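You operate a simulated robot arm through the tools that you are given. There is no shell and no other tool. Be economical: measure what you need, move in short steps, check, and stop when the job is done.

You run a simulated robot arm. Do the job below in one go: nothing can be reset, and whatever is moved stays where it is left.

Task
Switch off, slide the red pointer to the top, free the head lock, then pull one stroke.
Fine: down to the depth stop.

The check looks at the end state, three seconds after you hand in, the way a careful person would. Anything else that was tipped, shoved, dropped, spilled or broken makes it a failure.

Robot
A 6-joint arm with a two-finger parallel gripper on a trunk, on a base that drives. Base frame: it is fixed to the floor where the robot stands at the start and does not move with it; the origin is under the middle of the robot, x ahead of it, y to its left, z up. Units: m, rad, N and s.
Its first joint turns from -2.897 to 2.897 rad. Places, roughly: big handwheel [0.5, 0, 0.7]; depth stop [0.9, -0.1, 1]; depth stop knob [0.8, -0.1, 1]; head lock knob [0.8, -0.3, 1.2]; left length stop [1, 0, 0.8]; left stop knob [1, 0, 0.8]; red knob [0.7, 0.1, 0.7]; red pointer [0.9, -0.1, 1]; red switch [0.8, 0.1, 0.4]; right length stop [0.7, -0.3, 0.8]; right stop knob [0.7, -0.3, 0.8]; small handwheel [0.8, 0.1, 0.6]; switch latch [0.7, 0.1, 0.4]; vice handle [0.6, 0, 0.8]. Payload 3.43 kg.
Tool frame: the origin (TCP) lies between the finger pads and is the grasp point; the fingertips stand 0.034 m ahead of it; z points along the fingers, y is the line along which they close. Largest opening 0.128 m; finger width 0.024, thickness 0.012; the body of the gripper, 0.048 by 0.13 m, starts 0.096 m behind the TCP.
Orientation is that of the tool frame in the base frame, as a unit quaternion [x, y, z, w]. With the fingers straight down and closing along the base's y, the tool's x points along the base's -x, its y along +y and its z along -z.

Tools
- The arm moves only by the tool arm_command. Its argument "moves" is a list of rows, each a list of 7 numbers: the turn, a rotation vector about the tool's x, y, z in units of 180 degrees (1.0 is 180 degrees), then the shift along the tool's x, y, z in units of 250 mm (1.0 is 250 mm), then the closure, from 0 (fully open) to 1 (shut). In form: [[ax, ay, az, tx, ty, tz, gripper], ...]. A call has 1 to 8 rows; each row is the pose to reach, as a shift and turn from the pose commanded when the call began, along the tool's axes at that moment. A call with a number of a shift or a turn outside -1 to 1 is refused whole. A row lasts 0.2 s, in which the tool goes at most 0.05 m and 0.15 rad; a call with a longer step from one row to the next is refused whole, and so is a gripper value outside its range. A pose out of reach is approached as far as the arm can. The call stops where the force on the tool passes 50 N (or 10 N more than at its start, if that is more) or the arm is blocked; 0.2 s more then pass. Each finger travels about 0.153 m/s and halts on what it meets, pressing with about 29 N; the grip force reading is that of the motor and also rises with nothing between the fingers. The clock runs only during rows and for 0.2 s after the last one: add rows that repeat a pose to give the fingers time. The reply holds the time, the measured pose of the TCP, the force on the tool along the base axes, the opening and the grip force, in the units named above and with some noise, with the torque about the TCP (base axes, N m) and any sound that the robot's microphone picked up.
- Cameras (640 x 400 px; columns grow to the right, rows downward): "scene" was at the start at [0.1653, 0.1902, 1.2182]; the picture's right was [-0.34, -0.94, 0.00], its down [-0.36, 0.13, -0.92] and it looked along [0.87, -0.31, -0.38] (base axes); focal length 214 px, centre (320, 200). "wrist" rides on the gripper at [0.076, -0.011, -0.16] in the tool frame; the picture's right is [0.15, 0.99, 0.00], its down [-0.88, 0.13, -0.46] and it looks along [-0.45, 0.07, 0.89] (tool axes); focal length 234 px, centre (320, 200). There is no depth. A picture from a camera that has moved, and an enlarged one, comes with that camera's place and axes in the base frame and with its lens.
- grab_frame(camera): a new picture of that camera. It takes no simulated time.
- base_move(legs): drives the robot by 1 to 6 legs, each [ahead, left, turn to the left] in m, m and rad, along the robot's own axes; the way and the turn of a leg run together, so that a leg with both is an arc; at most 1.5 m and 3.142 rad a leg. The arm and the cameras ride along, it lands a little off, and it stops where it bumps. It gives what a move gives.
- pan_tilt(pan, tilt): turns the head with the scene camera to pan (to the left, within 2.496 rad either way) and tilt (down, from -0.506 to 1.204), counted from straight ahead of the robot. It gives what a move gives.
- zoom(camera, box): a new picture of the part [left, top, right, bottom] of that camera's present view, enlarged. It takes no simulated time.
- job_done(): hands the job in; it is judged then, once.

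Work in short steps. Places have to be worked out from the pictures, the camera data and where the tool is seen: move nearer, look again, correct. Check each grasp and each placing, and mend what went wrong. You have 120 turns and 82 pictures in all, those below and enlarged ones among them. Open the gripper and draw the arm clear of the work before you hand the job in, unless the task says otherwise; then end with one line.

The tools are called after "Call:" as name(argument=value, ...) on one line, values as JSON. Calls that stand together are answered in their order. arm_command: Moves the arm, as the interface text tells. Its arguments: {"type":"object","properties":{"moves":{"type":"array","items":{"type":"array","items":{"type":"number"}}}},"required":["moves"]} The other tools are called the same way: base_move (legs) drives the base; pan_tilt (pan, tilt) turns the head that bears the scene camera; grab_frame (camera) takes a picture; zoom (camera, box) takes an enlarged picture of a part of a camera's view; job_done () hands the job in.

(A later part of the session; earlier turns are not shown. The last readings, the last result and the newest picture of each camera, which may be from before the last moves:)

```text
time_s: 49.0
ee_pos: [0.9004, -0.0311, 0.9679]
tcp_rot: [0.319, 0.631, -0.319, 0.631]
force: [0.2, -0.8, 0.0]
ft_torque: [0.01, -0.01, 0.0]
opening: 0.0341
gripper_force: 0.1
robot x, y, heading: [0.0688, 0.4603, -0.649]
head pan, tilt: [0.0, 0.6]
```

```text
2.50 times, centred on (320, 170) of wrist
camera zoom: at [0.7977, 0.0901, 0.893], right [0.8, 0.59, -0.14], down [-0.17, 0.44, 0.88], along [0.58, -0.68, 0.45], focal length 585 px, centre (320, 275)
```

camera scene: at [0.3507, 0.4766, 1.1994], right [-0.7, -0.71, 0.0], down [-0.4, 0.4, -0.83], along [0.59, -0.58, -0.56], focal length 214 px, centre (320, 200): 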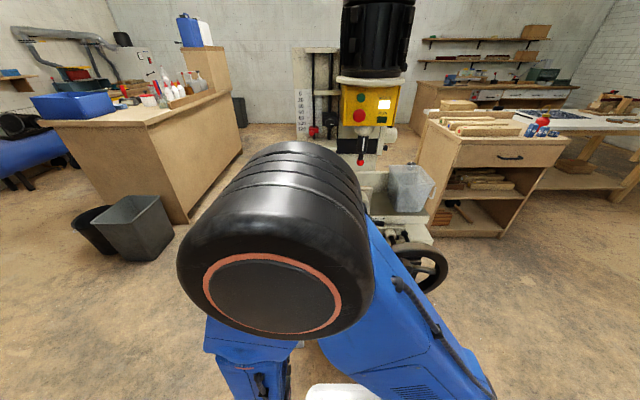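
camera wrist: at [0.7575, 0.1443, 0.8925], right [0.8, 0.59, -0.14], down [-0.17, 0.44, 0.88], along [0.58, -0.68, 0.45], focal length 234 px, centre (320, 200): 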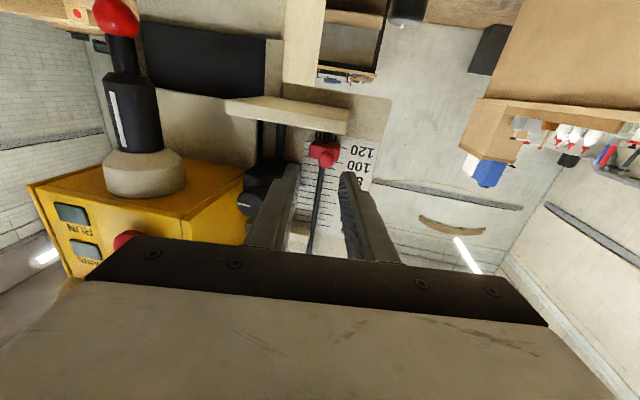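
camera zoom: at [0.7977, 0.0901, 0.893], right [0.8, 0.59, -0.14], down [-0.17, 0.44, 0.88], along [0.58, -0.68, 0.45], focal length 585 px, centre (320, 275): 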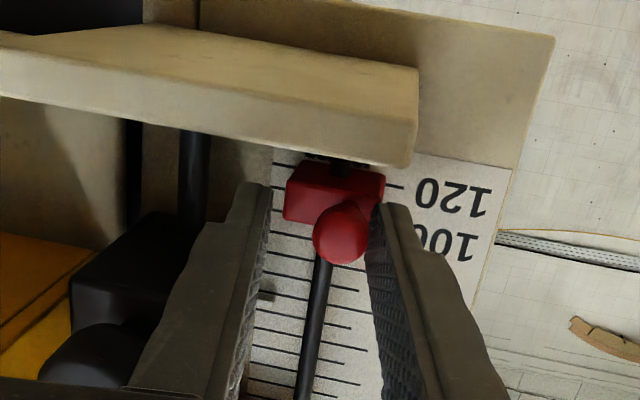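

The ball is between the tips, a bit nearer the left finger. I shift 5 mm left and close.

Call:
arm_command(moves=[[0, 0, 0, 0, 0.02, 0, 0.734], [0, 0, 0, 0, 0.02, 0, 1], [0, 0, 0, 0, 0.02, 0, 1]])

Call:
zoom(camera="wrist", box=[200, 90, 440, 250])

```text
time_s: 49.8
ee_pos: [0.9071, -0.0276, 0.9679]
tcp_rot: [0.317, 0.632, -0.317, 0.632]
force: [16.1, 4.6, 0.7]
ft_torque: [-0.01, -0.04, 0.4]
opening: 0.0167
gripper_force: 45.2
robot x, y, heading: [0.0681, 0.4638, -0.649]
head pan, tilt: [0.0, 0.6]
```

```text
2.50 times, centred on (320, 170) of wrist
camera zoom: at [0.8029, 0.0935, 0.8923], right [0.8, 0.59, -0.15], down [-0.17, 0.44, 0.88], along [0.58, -0.68, 0.45], focal length 585 px, centre (320, 275)
```

zoom: 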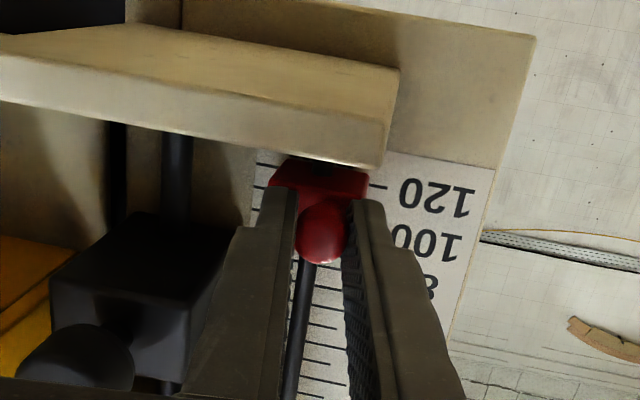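

Grip is good (16.7 mm). I slide the pointer up slowly, 8 cm first.

Call:
arm_command(moves=[[0, 0, 0, -0.04, 0.008, 0, 1], [0, 0, 0, -0.1, 0.008, 0, 1], [0, 0, 0, -0.16, 0.008, 0, 1], [0, 0, 0, -0.22, 0.008, 0, 1], [0, 0, 0, -0.28, 0.008, 0, 1], [0, 0, 0, -0.32, 0.008, 0, 1]])

Call:
zoom(camera="wrist", box=[200, 90, 440, 250])

```text
time_s: 51.2
ee_pos: [0.906, -0.0266, 1.0489]
tcp_rot: [0.32, 0.631, -0.319, 0.631]
force: [0.7, -11.3, -2.2]
ft_torque: [-0.13, -0.08, 0.12]
opening: 0.0167
gripper_force: 44.7
robot x, y, heading: [0.0666, 0.4586, -0.645]
head pan, tilt: [0.0, 0.6]
```

```text
2.50 times, centred on (320, 170) of wrist
camera zoom: at [0.8033, 0.094, 0.9731], right [0.8, 0.59, -0.14], down [-0.17, 0.44, 0.88], along [0.58, -0.68, 0.45], focal length 585 px, centre (320, 275)
```

zoom: 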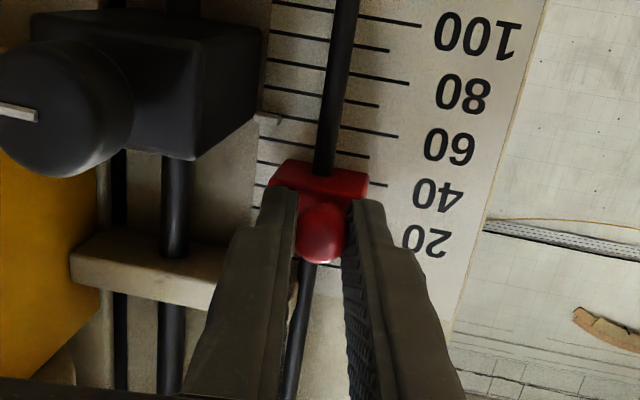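

It slides along nicely (now about 35 on the scale). I continue in small steps to the bracket.

Call:
arm_command(moves=[[0, 0, 0, -0.04, 0, 0, 1], [0, 0, 0, -0.08, 0, 0, 1], [0, 0, 0, -0.1, 0, 0, 1], [0, 0, 0, -0.115, 0, 0, 1], [0, 0, 0, -0.13, 0, 0, 1], [0, 0, 0, -0.145, 0, 0, 1], [0, 0, 0, -0.16, 0, 0, 1]])

Call:
zoom(camera="wrist", box=[200, 90, 440, 250])

```text
time_s: 52.6
ee_pos: [0.9068, -0.0264, 1.0783]
tcp_rot: [0.32, 0.634, -0.318, 0.628]
force: [1.6, -5.2, -4.8]
ft_torque: [0.04, 0.03, 0.16]
opening: 0.0168
gripper_force: 44.7
robot x, y, heading: [0.0685, 0.4601, -0.648]
head pan, tilt: [0.0, 0.6]
stopped in row 7: the force on the tool passed its limit at 50 N (the readings are from after the stop); the commanded pose is now the measured one
```

```text
2.50 times, centred on (320, 170) of wrist
camera zoom: at [0.803, 0.094, 1.004], right [0.8, 0.59, -0.15], down [-0.16, 0.44, 0.88], along [0.58, -0.68, 0.44], focal length 585 px, centre (320, 275)
```

zoom: 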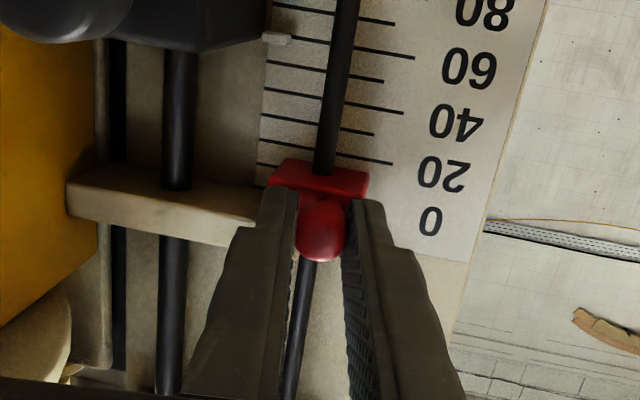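

The pointer has stopped against the head bracket at the 0 end. I release gently and back out, then check it stays.

Call:
arm_command(moves=[[0, 0, 0, 0, 0, 0, 0.78], [0, 0, 0, 0, 0, 0, 0.74], [0, 0, 0, 0, 0, -0.1, 0.74], [0, 0, 0, 0, 0, -0.28, 0.74], [0, 0, 0, 0, 0, -0.46, 0.74], [0, 0, 0, 0, 0, -0.6, 0.74]])

Call:
zoom(camera="wrist", box=[200, 90, 440, 250])

```text
time_s: 54.0
ee_pos: [0.8193, 0.0966, 1.0798]
tcp_rot: [0.32, 0.634, -0.318, 0.628]
force: [-0.4, 0.5, -0.4]
ft_torque: [-0.02, -0.03, -0.03]
opening: 0.0331
gripper_force: 0.0
robot x, y, heading: [0.0703, 0.4586, -0.647]
head pan, tilt: [0.0, 0.6]
```

```text
2.50 times, centred on (320, 170) of wrist
camera zoom: at [0.715, 0.2179, 1.0048], right [0.8, 0.59, -0.15], down [-0.16, 0.44, 0.88], along [0.58, -0.68, 0.44], focal length 585 px, centre (320, 275)
```

zoom: 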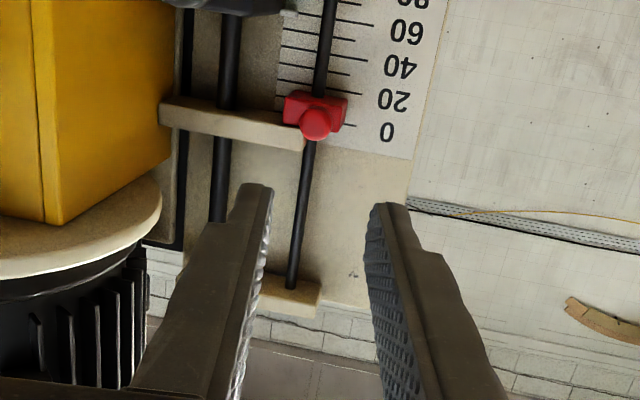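

The pointer stays up against the bracket at the zero end. Now I draw the arm back and drive to look at the head lock on the machine's right side.

Call:
arm_command(moves=[[0, 0, 0, -0.1, 0, -0.15, 0], [0, 0, 0, -0.2, 0, -0.3, 0], [0, 0, 0, -0.3, 0, -0.45, 0], [0, 0, 0, -0.3, 0, -0.6, 0]])

Call:
base_move(legs=[[-0.08, -0.31, 0], [0.105, -0.14, 0.0]])

Call:
pan_tilt(pan=-0.1, tilt=0.4)

Call:
grab_frame(camera="scene")

```text
time_s: 55.0
ee_pos: [0.7279, 0.2145, 1.1587]
tcp_rot: [0.321, 0.633, -0.319, 0.629]
force: [-0.1, -0.4, 0.2]
ft_torque: [0.03, 0.0, -0.04]
opening: 0.1282
gripper_force: 0.0
robot x, y, heading: [0.0693, 0.4557, -0.645]
head pan, tilt: [0.0, 0.6]
```

```text
time_s: 58.2
ee_pos: [0.4765, -0.1622, 1.159]
tcp_rot: [0.321, 0.633, -0.32, 0.628]
force: [-0.3, -0.2, -0.1]
ft_torque: [-0.03, 0.02, -0.03]
opening: 0.1281
gripper_force: 0.1
robot x, y, heading: [-0.1857, 0.0804, -0.654]
head pan, tilt: [0.0, 0.6]
```

```text
time_s: 58.9
ee_pos: [0.4761, -0.1632, 1.1574]
tcp_rot: [0.321, 0.633, -0.319, 0.628]
force: [-0.1, 0.8, 0.5]
ft_torque: [-0.03, 0.0, -0.04]
opening: 0.1281
gripper_force: 0.1
robot x, y, heading: [-0.1851, 0.0835, -0.658]
head pan, tilt: [-0.099, 0.4]
```

```text
40 pictures are left
camera scene: at [0.0804, 0.1471, 1.2176], right [-0.68, -0.73, 0.0], down [-0.29, 0.27, -0.92], along [0.67, -0.63, -0.39], focal length 214 px, centre (320, 200)
```

scene: 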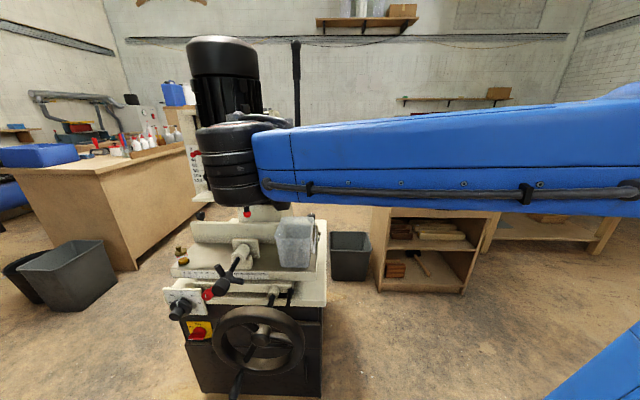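

Space on the right side is open in front of the shelf. I drive to about (−0.2, −0.6) and turn to face the machine's right side.

Call:
base_move(legs=[[0.41, -0.55, 0], [0, 0, 1.1]])

Call:
pan_tilt(pan=0.0, tilt=0.15)

Call:
grab_frame(camera="scene")

```text
time_s: 65.5
ee_pos: [0.3304, -0.1413, 1.1584]
tcp_rot: [-0.05, 0.708, 0.049, 0.703]
force: [-0.8, 0.7, 1.0]
ft_torque: [0.0, 0.0, 0.01]
opening: 0.128
gripper_force: 0.1
robot x, y, heading: [-0.1973, -0.609, 0.428]
head pan, tilt: [-0.099, 0.4]
```

```text
time_s: 66.2
ee_pos: [0.3286, -0.1404, 1.1583]
tcp_rot: [-0.051, 0.708, 0.05, 0.702]
force: [-0.1, 0.8, 0.8]
ft_torque: [-0.02, 0.0, 0.01]
opening: 0.1281
gripper_force: 0.0
robot x, y, heading: [-0.1991, -0.607, 0.428]
head pan, tilt: [0.0, 0.15]
```

```text
39 pictures are left
camera scene: at [-0.1333, -0.3335, 1.2409], right [0.42, -0.91, 0.0], down [-0.14, -0.06, -0.99], along [0.9, 0.41, -0.15], focal length 214 px, centre (320, 200)
```

scene: 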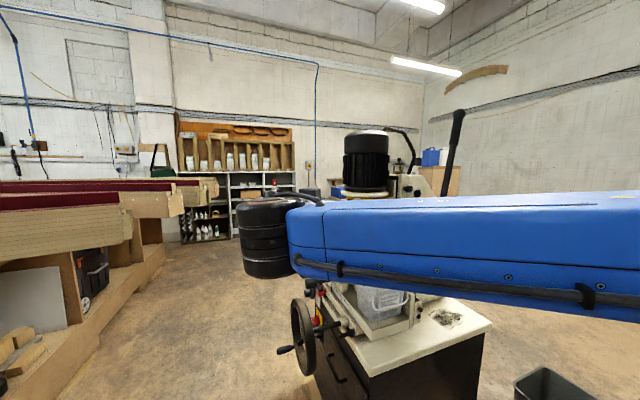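

The forearm blocks the view; I move the tool to the robot's right and yaw it toward the machine's side.

Call:
arm_command(moves=[[-0.025, 0, 0, 0, -0.18, 0, 0], [-0.05, 0, 0, 0, -0.36, 0, 0], [-0.075, 0, 0, 0, -0.54, 0, 0], [-0.1, 0, 0, 0, -0.72, 0, 0], [-0.125, 0, 0, 0, -0.9, 0, 0], [-0.15, 0, 0, 0, -1.0, 0, 0], [-0.18, 0, 0, 0, -1.0, 0, 0], [-0.2, 0, 0, 0, -1.0, 0, 0]])

Call:
arm_command(moves=[[0, 0, 0, 0, -0.19, -0.03, 0], [0, 0, 0, 0, -0.38, -0.06, 0], [0, 0, 0, 0, -0.57, -0.09, 0], [0, 0, 0, 0, -0.76, -0.12, 0]])

Call:
grab_frame(camera="scene")

```text
time_s: 68.0
ee_pos: [0.3609, -0.3644, 1.1537]
tcp_rot: [-0.194, 0.688, 0.19, 0.672]
force: [0.5, -0.1, -0.1]
ft_torque: [0.0, 0.0, 0.0]
opening: 0.1279
gripper_force: 0.0
out of reach, approached as far as the arm can: row 6, 7, 8
robot x, y, heading: [-0.1964, -0.6075, 0.425]
head pan, tilt: [0.0, 0.15]
```

```text
time_s: 69.2
ee_pos: [0.3795, -0.3606, 1.1374]
tcp_rot: [-0.389, 0.63, 0.341, 0.58]
force: [0.5, 0.1, 0.2]
ft_torque: [-0.01, -0.02, 0.04]
opening: 0.1281
gripper_force: 0.1
out of reach, approached as far as the arm can: row 1, 2
robot x, y, heading: [-0.2012, -0.6077, 0.429]
head pan, tilt: [0.0, 0.15]
stopped in row 4: the arm was blocked; the commanded pose is now the measured one
```

```text
38 pictures are left
camera scene: at [-0.1334, -0.3334, 1.2409], right [0.42, -0.91, 0.0], down [-0.14, -0.06, -0.99], along [0.9, 0.41, -0.15], focal length 214 px, centre (320, 200)
```

scene: 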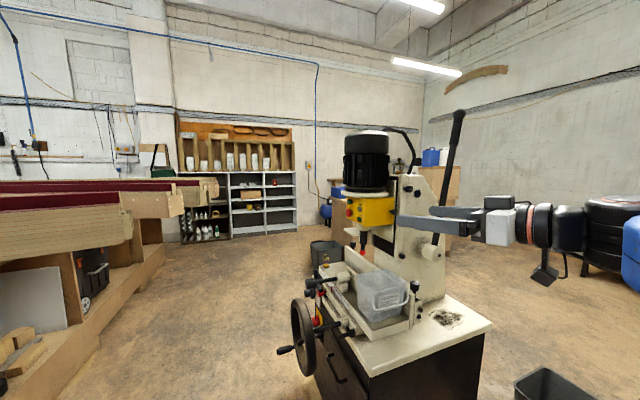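

Call:
zoom(camera="scene", box=[330, 90, 490, 310])

Call:
zoom(camera="scene", box=[370, 160, 450, 260])

```text
1.82 times, centred on (410, 200) of scene
camera zoom: at [-0.1334, -0.3334, 1.2409], right [0.42, -0.91, 0.0], down [-0.14, -0.06, -0.99], along [0.9, 0.41, -0.15], focal length 390 px, centre (156, 200)
```

zoom: 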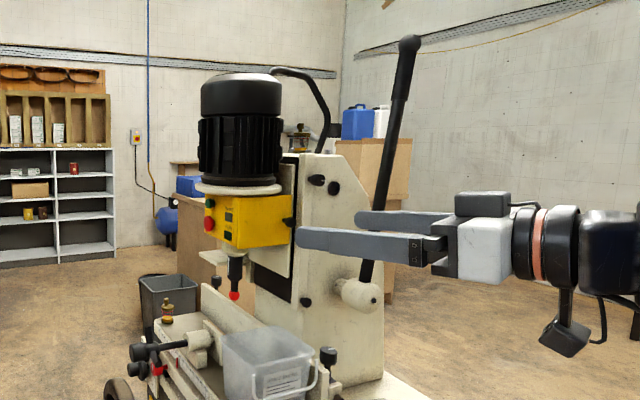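

```text
4.00 times, centred on (410, 210) of scene
camera zoom: at [-0.1334, -0.3334, 1.2409], right [0.42, -0.91, 0.0], down [-0.14, -0.06, -0.99], along [0.9, 0.41, -0.15], focal length 858 px, centre (-40, 160)
```

zoom: 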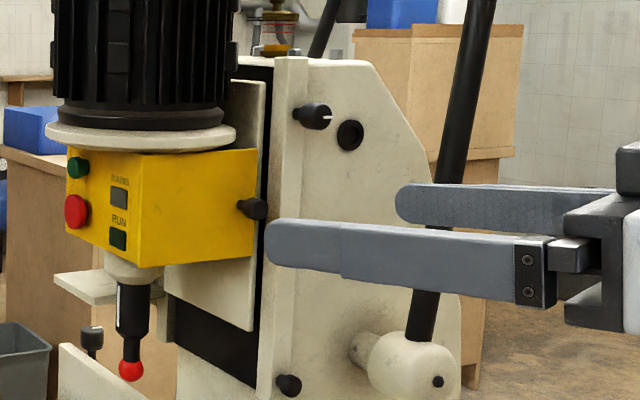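

Now visible: the marked head-lock knob at about (0.743, −0.302, 1.160) and the lever (hub ≈ (0.813, −0.408, 0.903), ball ≈ (0.867, −0.460, 1.447), leaning ~8° back). I shift the base to about (−0.1, −0.8) to work both from the side.

Call:
base_move(legs=[[0.0, -0.21, 0.12]])

Call:
zoom(camera="scene", box=[330, 130, 410, 190])

```text
time_s: 70.9
ee_pos: [0.4436, -0.481, 1.1362]
tcp_rot: [-0.426, 0.605, 0.375, 0.559]
force: [1.0, 1.2, -0.5]
ft_torque: [0.01, 0.0, -0.02]
opening: 0.1279
gripper_force: 0.0
robot x, y, heading: [-0.0971, -0.7911, 0.555]
head pan, tilt: [0.0, 0.15]
```

```text
6.67 times, centred on (370, 160) of scene
camera zoom: at [-0.0672, -0.5137, 1.2409], right [0.52, -0.85, 0.0], down [-0.13, -0.08, -0.99], along [0.84, 0.52, -0.15], focal length 1430 px, centre (-13, 467)
```

zoom: 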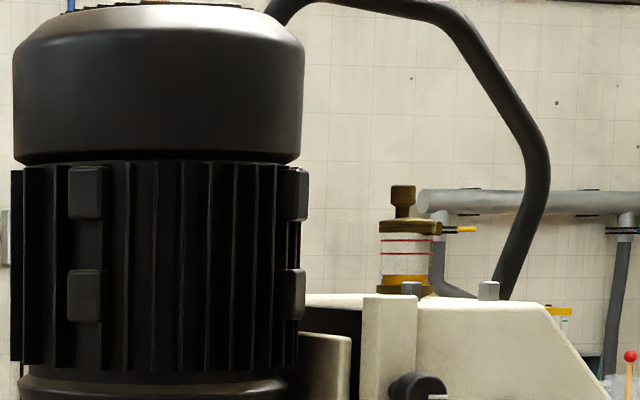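

Call:
zoom(camera="scene", box=[360, 170, 424, 210])

```text
10.00 times, centred on (392, 190) of scene
camera zoom: at [-0.0672, -0.5137, 1.2409], right [0.52, -0.85, 0.0], down [-0.13, -0.08, -0.99], along [0.84, 0.52, -0.15], focal length 2145 px, centre (-400, 300)
```

zoom: 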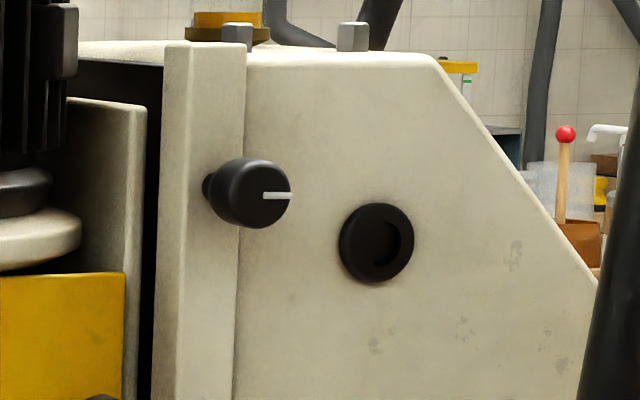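

The lock is a marked cylindrical knob (~28 mm) pointing out from the machine's right side. I move in front of it with the tool yawed to its axis.

Call:
arm_command(moves=[[0.022, -0.005, 0, -0.024, -0.117, 0.119, 0.6], [0.044, -0.01, 0, -0.048, -0.234, 0.238, 0.6], [0.067, -0.015, 0, -0.072, -0.351, 0.357, 0.6], [0.089, -0.02, 0, -0.096, -0.468, 0.476, 0.6], [0.111, -0.025, 0, -0.12, -0.585, 0.595, 0.6], [0.1333, -0.03, 0, -0.145, -0.703, 0.715, 0.6], [0.1333, -0.03, 0, -0.145, -0.703, 0.715, 0.6]])

Call:
grab_frame(camera="wrist")

```text
time_s: 72.5
ee_pos: [0.6724, -0.3721, 1.1594]
tcp_rot: [-0.282, 0.643, 0.259, 0.663]
force: [-0.1, 0.5, -0.2]
ft_torque: [0.0, -0.01, 0.02]
opening: 0.0511
gripper_force: 0.1
robot x, y, heading: [-0.1002, -0.7924, 0.553]
head pan, tilt: [0.0, 0.15]
```

```text
33 pictures are left
camera wrist: at [0.5697, -0.4959, 1.0821], right [-0.69, 0.7, -0.18], down [-0.45, -0.21, 0.87], along [0.56, 0.69, 0.46], focal length 234 px, centre (320, 200)
```

wrist: 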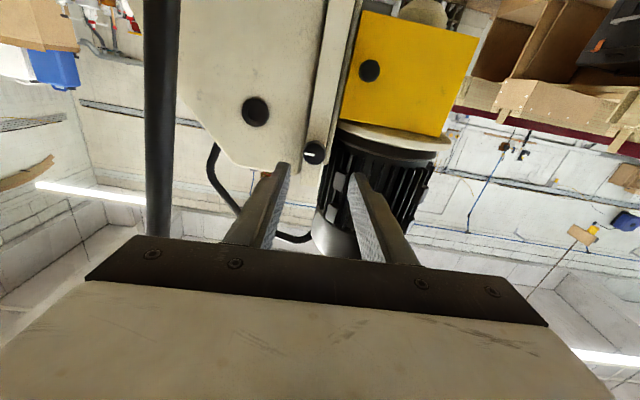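

Aligned with the knob. I advance so the tips go about 18 mm past its face.

Call:
arm_command(moves=[[0, 0, 0, 0, 0, 0.12, 0.62], [0, 0, 0, 0, 0, 0.24, 0.62], [0, 0, 0, 0, 0, 0.3, 0.62], [0, 0, 0, 0, 0, 0.34, 0.62], [0, 0, 0, 0, 0, 0.34, 0.62]])

Call:
zoom(camera="wrist", box=[200, 90, 440, 250])

```text
time_s: 73.7
ee_pos: [0.7321, -0.3126, 1.1627]
tcp_rot: [-0.282, 0.643, 0.26, 0.663]
force: [0.3, 0.8, 0.5]
ft_torque: [-0.01, 0.01, -0.01]
opening: 0.0487
gripper_force: 0.1
robot x, y, heading: [-0.0939, -0.7954, 0.547]
head pan, tilt: [0.0, 0.15]
```

```text
2.50 times, centred on (320, 170) of wrist
camera zoom: at [0.6308, -0.437, 1.0849], right [-0.69, 0.69, -0.18], down [-0.45, -0.21, 0.87], along [0.56, 0.69, 0.46], focal length 585 px, centre (320, 275)
```

zoom: 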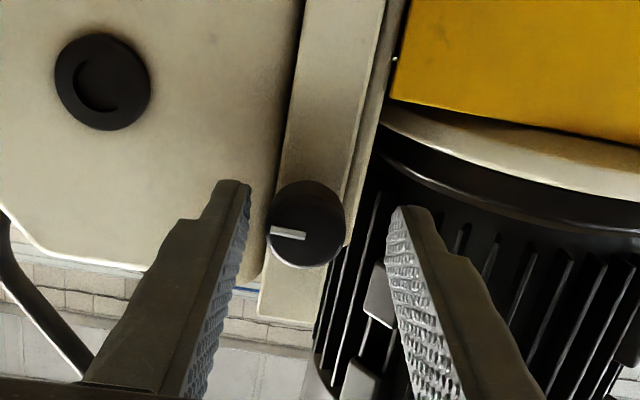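

Call:
arm_command(moves=[[0, 0, 0, 0, 0, 0, 0.8], [0, 0, 0, 0, 0, 0, 1], [0, 0, 0, 0, 0, 0, 1]])

Call:
arm_command(moves=[[0, 0, -0.03, 0, 0, 0, 1], [0, 0, -0.06, 0, 0, 0, 1], [0, 0, -0.1, 0, 0, 0, 1], [0, 0, -0.14, 0, 0, 0, 1]])

Call:
zoom(camera="wrist", box=[200, 90, 440, 250])

```text
time_s: 74.5
ee_pos: [0.736, -0.3173, 1.1623]
tcp_rot: [-0.28, 0.644, 0.259, 0.663]
force: [43.6, -24.4, 8.2]
ft_torque: [-0.43, 0.21, -1.28]
opening: 0.0252
gripper_force: 45.0
robot x, y, heading: [-0.1005, -0.7925, 0.551]
head pan, tilt: [0.0, 0.15]
```

```text
time_s: 75.1
ee_pos: [0.7351, -0.3162, 1.1621]
tcp_rot: [-0.339, 0.616, 0.197, 0.684]
force: [11.9, -7.0, 3.4]
ft_torque: [-0.39, 0.34, -0.69]
opening: 0.0255
gripper_force: 44.8
robot x, y, heading: [-0.098, -0.7875, 0.547]
head pan, tilt: [0.0, 0.15]
stopped in row 3: the force on the tool passed its limit at 62 N (the readings are from after the stop); the commanded pose is now the measured one
```

```text
2.50 times, centred on (320, 170) of wrist
camera zoom: at [0.6429, -0.4494, 1.0882], right [-0.65, 0.66, -0.36], down [-0.56, -0.1, 0.82], along [0.51, 0.74, 0.44], focal length 585 px, centre (320, 275)
```

zoom: 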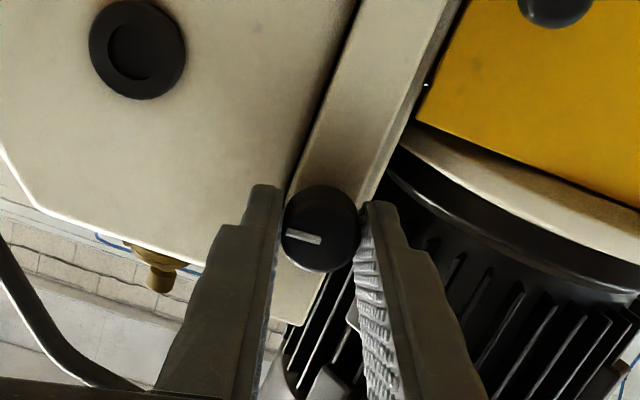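

The knob turns along with the gripper. I keep turning counter-clockwise.

Call:
arm_command(moves=[[0, 0, -0.04, 0, -0.004, 0, 1], [0, 0, -0.08, 0, -0.004, 0, 1], [0, 0, -0.12, 0, -0.004, 0, 1], [0, 0, -0.16, 0, -0.004, 0, 1], [0, 0, -0.2, 0, -0.004, 0, 1], [0, 0, -0.24, 0, -0.004, 0, 1]])

Call:
zoom(camera="wrist", box=[200, 90, 440, 250])

```text
time_s: 76.5
ee_pos: [0.7353, -0.3154, 1.1613]
tcp_rot: [-0.543, 0.447, -0.07, 0.707]
force: [-26.4, -24.8, -36.5]
ft_torque: [-0.64, 0.73, 0.35]
opening: 0.0258
gripper_force: 44.6
robot x, y, heading: [-0.0987, -0.7936, 0.555]
head pan, tilt: [0.0, 0.15]
```

```text
2.50 times, centred on (320, 170) of wrist
camera zoom: at [0.6712, -0.4783, 1.1262], right [-0.3, 0.31, -0.9], down [-0.89, 0.24, 0.38], along [0.34, 0.92, 0.21], focal length 585 px, centre (320, 275)
```

zoom: 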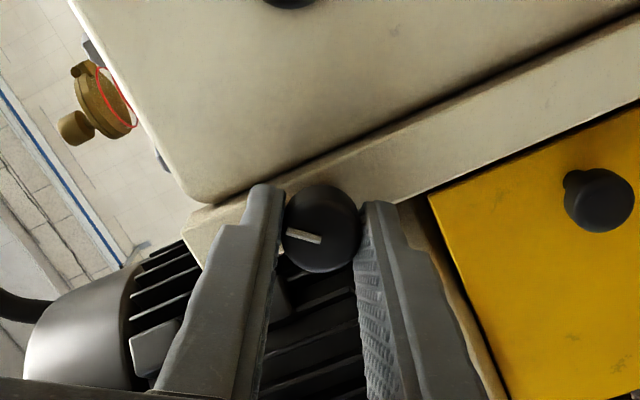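

Call:
arm_command(moves=[[0, 0, -0.04, 0, 0.008, -0.004, 1], [0, 0, -0.08, 0, 0.01, -0.008, 1], [0, 0, -0.12, 0, 0.01, -0.008, 1], [0, 0, -0.16, 0, 0.01, -0.008, 1], [0, 0, -0.2, 0, 0.01, -0.008, 1], [0, 0, -0.24, 0, 0.01, -0.008, 1]])

Call:
zoom(camera="wrist", box=[200, 90, 440, 250])

```text
time_s: 76.9
ee_pos: [0.7338, -0.3145, 1.1611]
tcp_rot: [-0.569, 0.423, -0.098, 0.699]
force: [6.3, 6.9, -0.3]
ft_torque: [-0.1, 0.07, -0.14]
opening: 0.0256
gripper_force: 44.9
out of reach, approached as far as the arm can: row 1
robot x, y, heading: [-0.0931, -0.7909, 0.551]
head pan, tilt: [0.0, 0.15]
stopped in row 1: the force on the tool passed its limit at 85 N (the readings are from after the stop); the commanded pose is now the measured one
```

```text
2.50 times, centred on (320, 170) of wrist
camera zoom: at [0.674, -0.4806, 1.1353], right [-0.25, 0.24, -0.94], down [-0.91, 0.26, 0.31], along [0.32, 0.93, 0.15], focal length 585 px, centre (320, 275)
```

zoom: 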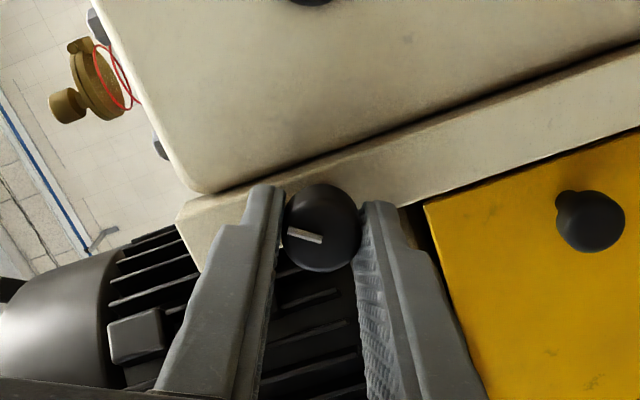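

The wrist is at its roll limit after about 60°. I release, back out, roll back 108°, and will grip again.

Call:
arm_command(moves=[[0, 0, 0, 0, 0, 0, 0.62], [0, 0, 0, 0, 0, 0, 0.62], [0, 0, 0, 0, 0, -0.16, 0.62], [0, 0, 0.047, 0, 0, -0.24, 0.62], [0, 0, 0.094, 0, 0, -0.24, 0.62], [0, 0, 0.141, 0, 0, -0.24, 0.62], [0, 0, 0.188, 0, 0, -0.24, 0.62], [0, 0, 0.235, 0, 0, -0.24, 0.62]])

Call:
arm_command(moves=[[0, 0, 0.047, 0, 0, 0, 0.62], [0, 0, 0.094, 0, 0, 0, 0.62], [0, 0, 0.141, 0, 0, 0, 0.62], [0, 0, 0.188, 0, 0, 0, 0.62], [0, 0, 0.235, 0, 0, 0, 0.62], [0, 0, 0.282, 0, 0, 0, 0.62], [0, 0, 0.329, 0, 0, 0, 0.62], [0, 0, 0.365, 0, 0, 0, 0.62]])

Call:
zoom(camera="wrist", box=[200, 90, 440, 250])

```text
time_s: 78.7
ee_pos: [0.6921, -0.3585, 1.1625]
tcp_rot: [-0.377, 0.599, 0.162, 0.687]
force: [-0.4, 0.3, -0.4]
ft_torque: [0.0, -0.01, -0.01]
opening: 0.0488
gripper_force: 0.0
robot x, y, heading: [-0.0974, -0.7904, 0.549]
head pan, tilt: [0.0, 0.15]
```

```text
time_s: 80.5
ee_pos: [0.6933, -0.3583, 1.1627]
tcp_rot: [0.008, 0.708, 0.509, 0.489]
force: [0.1, 0.3, 0.0]
ft_torque: [-0.01, 0.02, 0.0]
opening: 0.0488
gripper_force: 0.0
robot x, y, heading: [-0.0973, -0.7942, 0.555]
head pan, tilt: [0.0, 0.15]
```

```text
2.50 times, centred on (320, 170) of wrist
camera zoom: at [0.5464, -0.4402, 1.1024], right [-0.56, 0.55, 0.62], down [0.07, -0.71, 0.7], along [0.83, 0.44, 0.35], focal length 585 px, centre (320, 275)
```

zoom: 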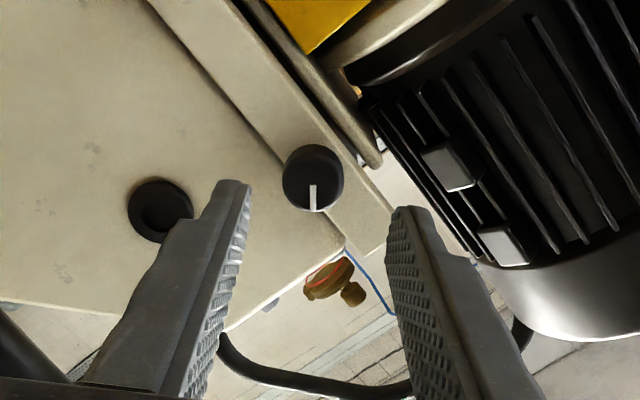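

The mark has moved from pointing back to pointing up — loosening direction. I grip again and turn on.

Call:
arm_command(moves=[[0, 0, 0, 0, 0, 0.12, 0.62], [0, 0, 0, 0, 0, 0.235, 0.62], [0, 0, 0, 0, 0, 0.235, 0.8], [0, 0, 0, 0, 0, 0.235, 1], [0, 0, 0, 0, 0, 0.235, 1]])

Call:
arm_command(moves=[[0, 0, -0.04, 0, 0, 0, 1], [0, 0, -0.08, 0, 0, 0, 1], [0, 0, -0.12, 0, 0, 0, 1], [0, 0, -0.16, 0, 0, 0, 1], [0, 0, -0.2, 0, 0, 0, 1], [0, 0, -0.24, 0, 0, 0, 1], [0, 0, -0.28, 0, 0, 0, 1]])

```text
time_s: 81.7
ee_pos: [0.7349, -0.3174, 1.159]
tcp_rot: [0.009, 0.709, 0.507, 0.49]
force: [0.7, -6.8, -11.6]
ft_torque: [-0.01, -0.01, -0.64]
opening: 0.0255
gripper_force: 45.2
robot x, y, heading: [-0.0969, -0.7932, 0.55]
head pan, tilt: [0.0, 0.15]
```

```text
time_s: 83.3
ee_pos: [0.7356, -0.3171, 1.1629]
tcp_rot: [-0.294, 0.644, 0.25, 0.661]
force: [23.1, -14.1, -8.5]
ft_torque: [0.02, 0.46, -0.79]
opening: 0.0258
gripper_force: 45.4
robot x, y, heading: [-0.0932, -0.7937, 0.548]
head pan, tilt: [0.0, 0.15]
```

Call:
arm_command(moves=[[0, 0, -0.04, 0, -0.008, 0, 1], [0, 0, -0.08, 0, -0.008, 0, 1], [0, 0, -0.12, 0, -0.008, 0, 1], [0, 0, -0.16, 0, -0.008, 0, 1], [0, 0, -0.2, 0, -0.008, 0, 1], [0, 0, -0.24, 0, -0.008, 0, 1]])

Call:
zoom(camera="wrist", box=[200, 90, 440, 250])

```text
time_s: 84.7
ee_pos: [0.7327, -0.3167, 1.1625]
tcp_rot: [-0.511, 0.49, -0.01, 0.706]
force: [-16.3, 0.0, -5.9]
ft_torque: [0.48, 0.46, 0.55]
opening: 0.0254
gripper_force: 44.7
robot x, y, heading: [-0.0973, -0.7906, 0.544]
head pan, tilt: [0.0, 0.15]
```

```text
2.50 times, centred on (320, 170) of wrist
camera zoom: at [0.6664, -0.4764, 1.1192], right [-0.41, 0.4, -0.82], down [-0.84, 0.19, 0.51], along [0.36, 0.9, 0.26], focal length 585 px, centre (320, 275)
```

zoom: 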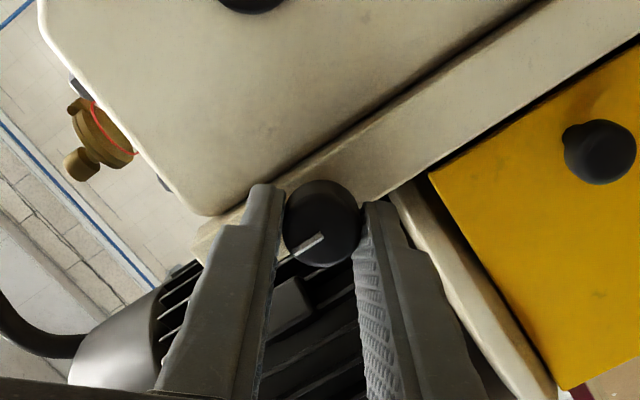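

The mark now points about straight up (≈ 90–100° from start) though the gripper turned more, suggesting the knob met its end stop. I test with a little more turn.

Call:
arm_command(moves=[[0, 0, -0.03, 0, 0, 0, 1], [0, 0, -0.055, 0, 0, 0, 1]])

Call:
zoom(camera="wrist", box=[200, 90, 440, 250])

```text
time_s: 85.3
ee_pos: [0.7331, -0.3168, 1.1616]
tcp_rot: [-0.553, 0.443, -0.07, 0.702]
force: [-26.3, 9.5, -12.6]
ft_torque: [0.12, 0.55, 0.8]
opening: 0.0257
gripper_force: 44.7
robot x, y, heading: [-0.1017, -0.7923, 0.548]
head pan, tilt: [0.0, 0.15]
```

```text
2.50 times, centred on (320, 170) of wrist
camera zoom: at [0.6713, -0.4806, 1.1303], right [-0.3, 0.29, -0.91], down [-0.9, 0.24, 0.37], along [0.33, 0.93, 0.19], focal length 585 px, centre (320, 275)
```

zoom: 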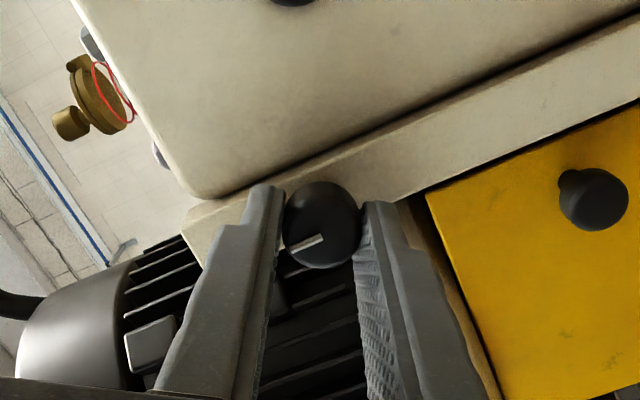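

The knob is at its end stop (gripper slipped, mark stayed). The head lock is free; I release, back out, and roll level.

Call:
arm_command(moves=[[0, 0, 0, 0, 0, 0, 0.62], [0, 0, 0, 0, 0, 0, 0.6], [0, 0, 0.045, 0, 0, -0.18, 0.5], [0, 0, 0.09, 0, 0, -0.36, 0.5], [0, 0, 0.135, 0, 0, -0.54, 0.5], [0, 0, 0.18, 0, 0, -0.6, 0.5], [0, 0, 0.225, 0, 0, -0.6, 0.5], [0, 0, 0.27, 0, 0, -0.6, 0.5]])

Call:
zoom(camera="scene", box=[340, 70, 500, 270])

```text
time_s: 87.1
ee_pos: [0.6284, -0.4248, 1.1619]
tcp_rot: [-0.318, 0.633, 0.225, 0.669]
force: [0.9, -0.1, 0.0]
ft_torque: [0.01, -0.01, 0.02]
opening: 0.0644
gripper_force: 0.0
robot x, y, heading: [-0.0948, -0.7919, 0.548]
head pan, tilt: [0.0, 0.15]
```

```text
2.00 times, centred on (420, 170) of scene
camera zoom: at [-0.0672, -0.514, 1.2409], right [0.52, -0.85, 0.0], down [-0.13, -0.08, -0.99], along [0.84, 0.52, -0.15], focal length 429 px, centre (120, 260)
```

zoom: 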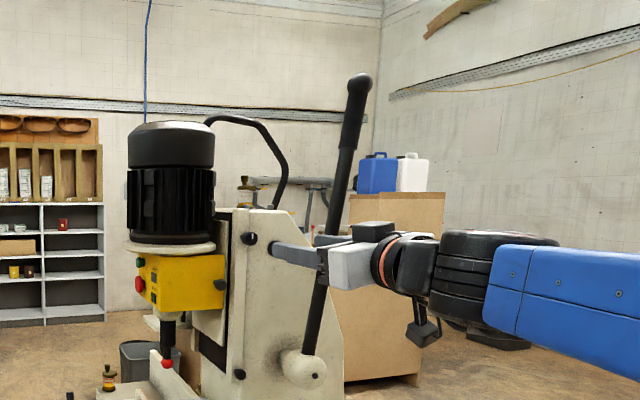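

Now the lever: I move level with its grip sleeve (R ≈ 0.46 m from hub), tool parallel to the hub axis and rolled to the lever's tilt.

Call:
arm_command(moves=[[0, 0, 0.015, -0.113, -0.138, 0, 0.45], [0, 0, 0.03, -0.226, -0.276, 0, 0.45], [0, 0, 0.045, -0.339, -0.414, 0, 0.45], [0, 0, 0.06, -0.452, -0.552, 0, 0.45], [0, 0, 0.075, -0.565, -0.69, 0, 0.45], [0, 0, 0.089, -0.678, -0.828, 0, 0.45], [0, 0, 0.089, -0.678, -0.828, 0, 0.45]])

Call:
grab_frame(camera="wrist")

```text
time_s: 88.7
ee_pos: [0.7594, -0.5528, 1.3585]
tcp_rot: [-0.228, 0.671, 0.315, 0.632]
force: [0.5, -0.2, 0.0]
ft_torque: [-0.01, -0.01, 0.0]
opening: 0.0705
gripper_force: 0.1
robot x, y, heading: [-0.0996, -0.7944, 0.554]
head pan, tilt: [0.0, 0.15]
```

```text
24 pictures are left
camera wrist: at [0.6478, -0.6687, 1.2816], right [-0.71, 0.7, -0.01], down [-0.33, -0.32, 0.89], along [0.62, 0.64, 0.45], focal length 234 px, centre (320, 200)
```

wrist: 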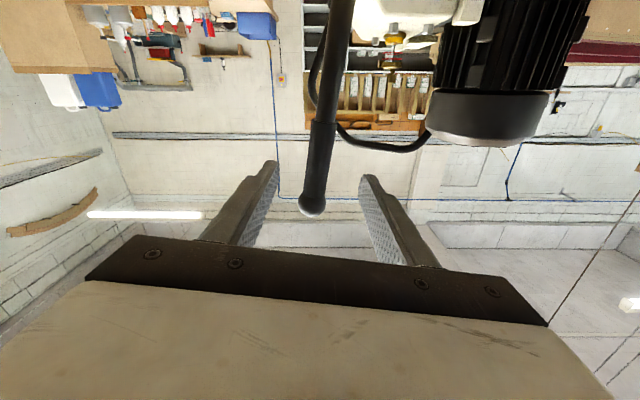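

The lever is centred between the fingers. I advance 12.5 cm and close on it.

Call:
arm_command(moves=[[0, 0, 0, 0, 0, 0.18, 0.45], [0, 0, 0, 0, 0, 0.36, 0.45], [0, 0, 0, 0, 0, 0.5, 0.45], [0, 0, 0, 0, 0, 0.5, 0.6], [0, 0, 0, 0, 0, 0.5, 0.8], [0, 0, 0, 0, 0, 0.5, 1], [0, 0, 0, 0, 0, 0.5, 1]])

Call:
zoom(camera="wrist", box=[200, 60, 440, 260])

```text
time_s: 90.3
ee_pos: [0.8469, -0.4638, 1.3588]
tcp_rot: [-0.228, 0.67, 0.316, 0.632]
force: [10.4, -1.6, 9.3]
ft_torque: [0.4, 0.07, -0.25]
opening: 0.0317
gripper_force: 44.2
robot x, y, heading: [-0.098, -0.7914, 0.551]
head pan, tilt: [0.0, 0.15]
```

```text
2.00 times, centred on (320, 160) of wrist
camera zoom: at [0.7352, -0.5789, 1.2826], right [-0.71, 0.7, -0.01], down [-0.33, -0.32, 0.89], along [0.62, 0.64, 0.45], focal length 468 px, centre (320, 280)
```

zoom: 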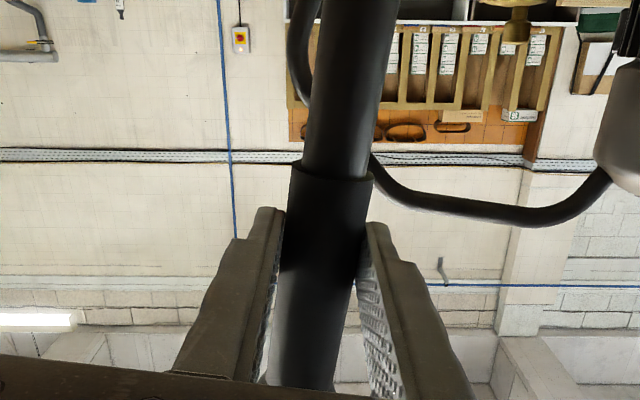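

Firm grip (31.7 mm). I start pulling along the arc about the hub, rolling with the lever.

Call:
arm_command(moves=[[0, 0, -0.0255, 0.0059, 0.147, 0, 1], [0, 0, -0.0509, 0.0235, 0.293, 0, 1], [0, 0, -0.0764, 0.0527, 0.437, 0, 1], [0, 0, -0.1019, 0.0934, 0.579, 0, 1]])

Call:
grab_frame(camera="scene")

```text
time_s: 91.3
ee_pos: [0.743, -0.3598, 1.3566]
tcp_rot: [-0.333, 0.626, 0.211, 0.672]
force: [7.4, -5.5, -8.8]
ft_torque: [0.05, 1.36, 0.27]
opening: 0.0317
gripper_force: 45.0
robot x, y, heading: [-0.0978, -0.7933, 0.547]
head pan, tilt: [0.0, 0.15]
```

```text
22 pictures are left
camera scene: at [-0.0663, -0.5142, 1.241], right [0.52, -0.85, 0.0], down [-0.13, -0.08, -0.99], along [0.84, 0.52, -0.15], focal length 214 px, centre (320, 200)
```

scene: 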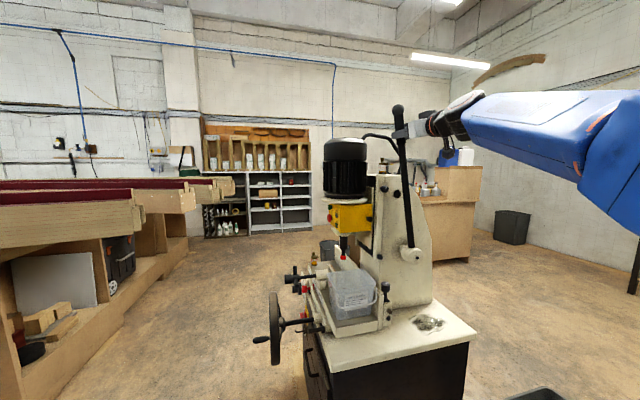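

The lever follows with low force and the head is descending. I continue the arc.

Call:
arm_command(moves=[[0, 0, -0.0255, 0.0059, 0.147, 0, 1], [0, 0, -0.0509, 0.0235, 0.293, 0, 1], [0, 0, -0.0764, 0.0527, 0.437, 0, 1], [0, 0, -0.1019, 0.0934, 0.579, 0, 1], [0, 0, -0.1273, 0.1452, 0.7165, 0, 1]])

Call:
grab_frame(camera="scene")

```text
time_s: 92.5
ee_pos: [0.6308, -0.2505, 1.2973]
tcp_rot: [-0.44, 0.55, 0.08, 0.705]
force: [29.4, -2.9, 15.7]
ft_torque: [1.16, 0.63, -0.52]
opening: 0.032
gripper_force: 45.2
robot x, y, heading: [-0.0987, -0.7921, 0.545]
head pan, tilt: [0.0, 0.15]
stopped in row 5: the force on the tool passed its limit at 65 N (the readings are from after the stop); the commanded pose is now the measured one
```

```text
21 pictures are left
camera scene: at [-0.0653, -0.5143, 1.241], right [0.52, -0.85, 0.0], down [-0.13, -0.08, -0.99], along [0.84, 0.52, -0.15], focal length 214 px, centre (320, 200)
```

scene: 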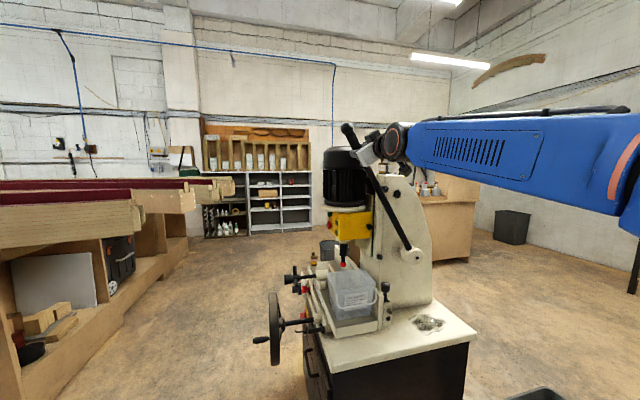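

At 39° of pull the force limit tripped. I try a few small further steps to see whether it is the stop or just resistance.

Call:
arm_command(moves=[[0, 0, -0.0127, 0.0015, 0.0735, 0, 1], [0, 0, -0.0255, 0.0059, 0.147, 0, 1], [0, 0, -0.0382, 0.0132, 0.22, 0, 1], [0, 0, -0.0509, 0.0235, 0.293, 0, 1]])

Call:
zoom(camera="scene", box=[300, 110, 460, 310])

```text
time_s: 92.8
ee_pos: [0.6292, -0.2498, 1.2961]
tcp_rot: [-0.441, 0.547, 0.075, 0.708]
force: [33.8, -7.6, 15.1]
ft_torque: [1.01, 0.86, -0.73]
opening: 0.0323
gripper_force: 45.1
robot x, y, heading: [-0.0975, -0.7935, 0.541]
head pan, tilt: [0.0, 0.15]
stopped in row 1: the force on the tool passed its limit at 59 N (the readings are from after the stop); the commanded pose is now the measured one
```

```text
2.00 times, centred on (380, 210) of scene
camera zoom: at [-0.0642, -0.5147, 1.2411], right [0.52, -0.85, 0.0], down [-0.13, -0.08, -0.99], along [0.84, 0.52, -0.15], focal length 429 px, centre (200, 180)
```

zoom: 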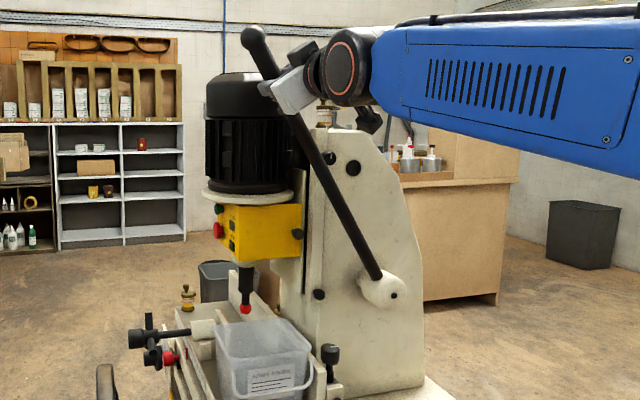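

The head has come down about 60 mm and now resists abruptly at ~60 N, consistent with the bracket on the depth stop. I relax the grip slowly without moving, to see whether the lever stays.

Call:
arm_command(moves=[[0, 0, 0, 0, 0, 0, 0.74], [0, 0, 0, 0, 0, 0, 0.7], [0, 0, 0, 0, 0, 0, 0.7]])

Call:
zoom(camera="scene", box=[300, 110, 460, 310])

```text
time_s: 93.6
ee_pos: [0.627, -0.247, 1.2953]
tcp_rot: [-0.444, 0.546, 0.076, 0.706]
force: [12.5, -11.8, 1.3]
ft_torque: [0.3, 0.29, -0.29]
opening: 0.0471
gripper_force: 7.6
robot x, y, heading: [-0.096, -0.79, 0.548]
head pan, tilt: [0.0, 0.15]
```

```text
2.00 times, centred on (380, 210) of scene
camera zoom: at [-0.0657, -0.5143, 1.2411], right [0.52, -0.85, 0.0], down [-0.13, -0.08, -0.99], along [0.84, 0.52, -0.15], focal length 429 px, centre (200, 180)
```

zoom: 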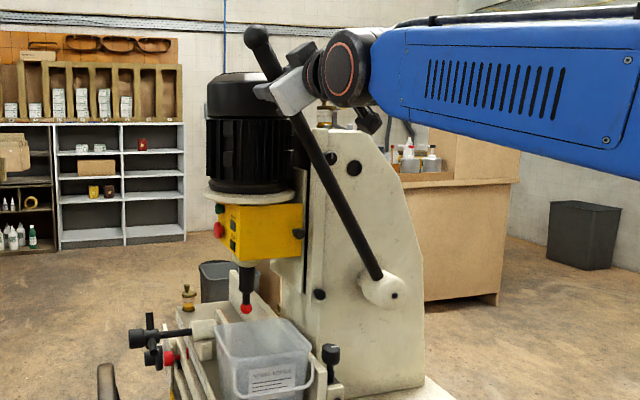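

The lever rests on the rear finger with a mild ~17 N return spring, so the head rises by itself when let go. I guide it back up gently along the arc rather than letting it fly.

Call:
arm_command(moves=[[0, 0, 0.0255, 0.0059, -0.147, 0, 0.7], [0, 0, 0.0509, 0.0235, -0.293, 0, 0.7], [0, 0, 0.0764, 0.0527, -0.437, 0, 0.7], [0, 0, 0.1019, 0.0934, -0.579, 0, 0.7], [0, 0, 0.1273, 0.1452, -0.7165, 0, 0.7]])

Call:
grab_frame(camera="scene")

```text
time_s: 94.8
ee_pos: [0.7497, -0.3701, 1.3604]
tcp_rot: [-0.325, 0.624, 0.214, 0.677]
force: [11.3, -3.3, 0.5]
ft_torque: [0.06, 0.2, -0.1]
opening: 0.0446
gripper_force: 4.6
robot x, y, heading: [-0.097, -0.7926, 0.548]
head pan, tilt: [0.0, 0.15]
```

```text
18 pictures are left
camera scene: at [-0.0657, -0.5139, 1.241], right [0.52, -0.85, 0.0], down [-0.13, -0.08, -0.99], along [0.84, 0.52, -0.15], focal length 214 px, centre (320, 200)
```

scene: 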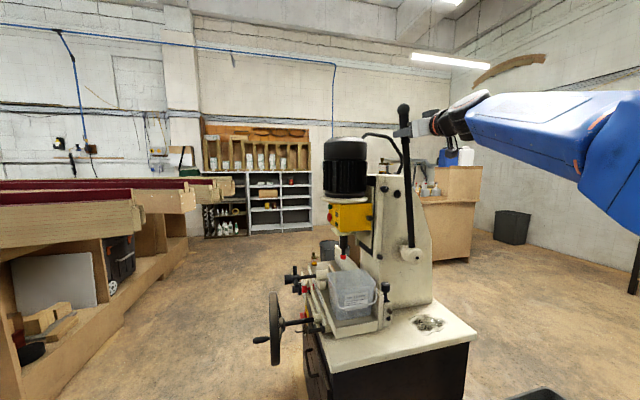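

The lever comes back with the gripper. I continue the last ~18° to its rest.

Call:
arm_command(moves=[[0, 0, 0.0255, 0.0059, -0.147, 0, 0.7], [0, 0, 0.0509, 0.0235, -0.293, 0, 0.7], [0, 0, 0.0764, 0.0527, -0.437, 0, 0.7], [0, 0, 0.095, 0.083, -0.545, 0, 0.7], [0, 0, 0.11, 0.11, -0.62, 0, 0.7]])

Call:
zoom(camera="wrist", box=[200, 60, 440, 260])

```text
time_s: 96.0
ee_pos: [0.8529, -0.4746, 1.3657]
tcp_rot: [-0.217, 0.669, 0.33, 0.63]
force: [-25.5, 18.8, -3.7]
ft_torque: [-0.64, -0.22, 0.79]
opening: 0.0557
gripper_force: 15.3
robot x, y, heading: [-0.0971, -0.7923, 0.556]
head pan, tilt: [0.0, 0.15]
```

```text
2.00 times, centred on (320, 160) of wrist
camera zoom: at [0.7412, -0.5879, 1.2866], right [-0.71, 0.7, 0.02], down [-0.31, -0.34, 0.89], along [0.63, 0.62, 0.46], focal length 468 px, centre (320, 280)
```

zoom: 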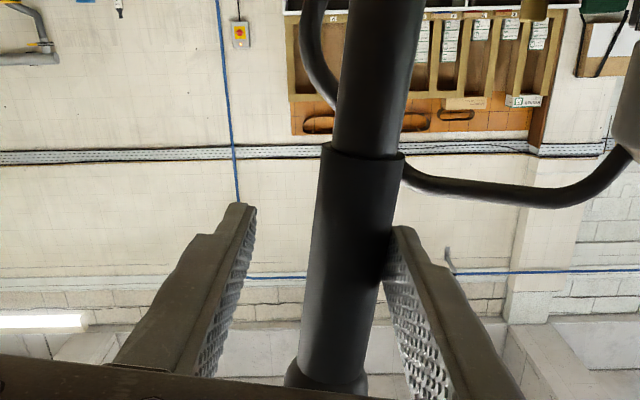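

The lever is home and now touches the front finger. I ease forward 1 cm, open, and back out.

Call:
arm_command(moves=[[0, 0, 0, 0, 0.04, 0, 0.6], [0, 0, 0, 0, 0.04, 0, 0.45], [0, 0, 0, 0, 0.04, -0.18, 0.45], [0, 0, 0, 0, 0.04, -0.36, 0.45], [0, 0, 0, 0, 0.04, -0.54, 0.45], [0, 0, 0, 0, 0.04, -0.72, 0.45]])

Call:
arm_command(moves=[[0, 0, 0, 0.1, 0.1, -0.1, 0], [0, 0, 0, 0.2, 0.2, -0.2, 0], [0, 0, 0, 0.3, 0.3, -0.3, 0]])

Call:
grab_frame(camera="scene")

```text
time_s: 97.4
ee_pos: [0.7222, -0.5993, 1.3617]
tcp_rot: [-0.214, 0.671, 0.327, 0.63]
force: [0.5, -0.1, -1.0]
ft_torque: [0.05, -0.03, 0.05]
opening: 0.0706
gripper_force: 0.0
robot x, y, heading: [-0.0968, -0.7944, 0.553]
head pan, tilt: [0.0, 0.15]
```

```text
time_s: 98.2
ee_pos: [0.6102, -0.5919, 1.3002]
tcp_rot: [-0.214, 0.67, 0.329, 0.63]
force: [0.3, 0.6, 0.0]
ft_torque: [-0.01, -0.06, 0.04]
opening: 0.1279
gripper_force: 0.0
robot x, y, heading: [-0.1014, -0.7944, 0.547]
head pan, tilt: [0.0, 0.15]
```

```text
16 pictures are left
camera scene: at [-0.0658, -0.5138, 1.2409], right [0.52, -0.85, 0.0], down [-0.13, -0.08, -0.99], along [0.84, 0.52, -0.15], focal length 214 px, centre (320, 200)
```

scene: 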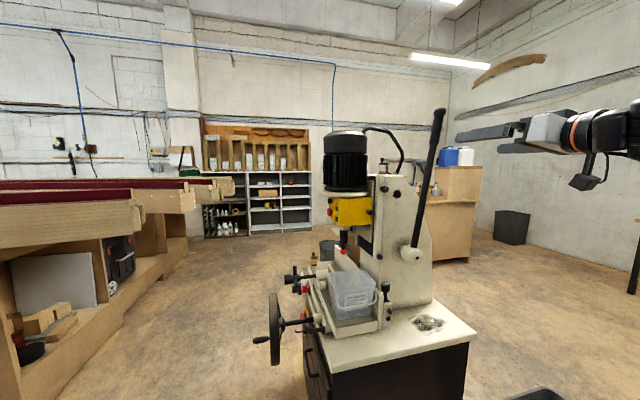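

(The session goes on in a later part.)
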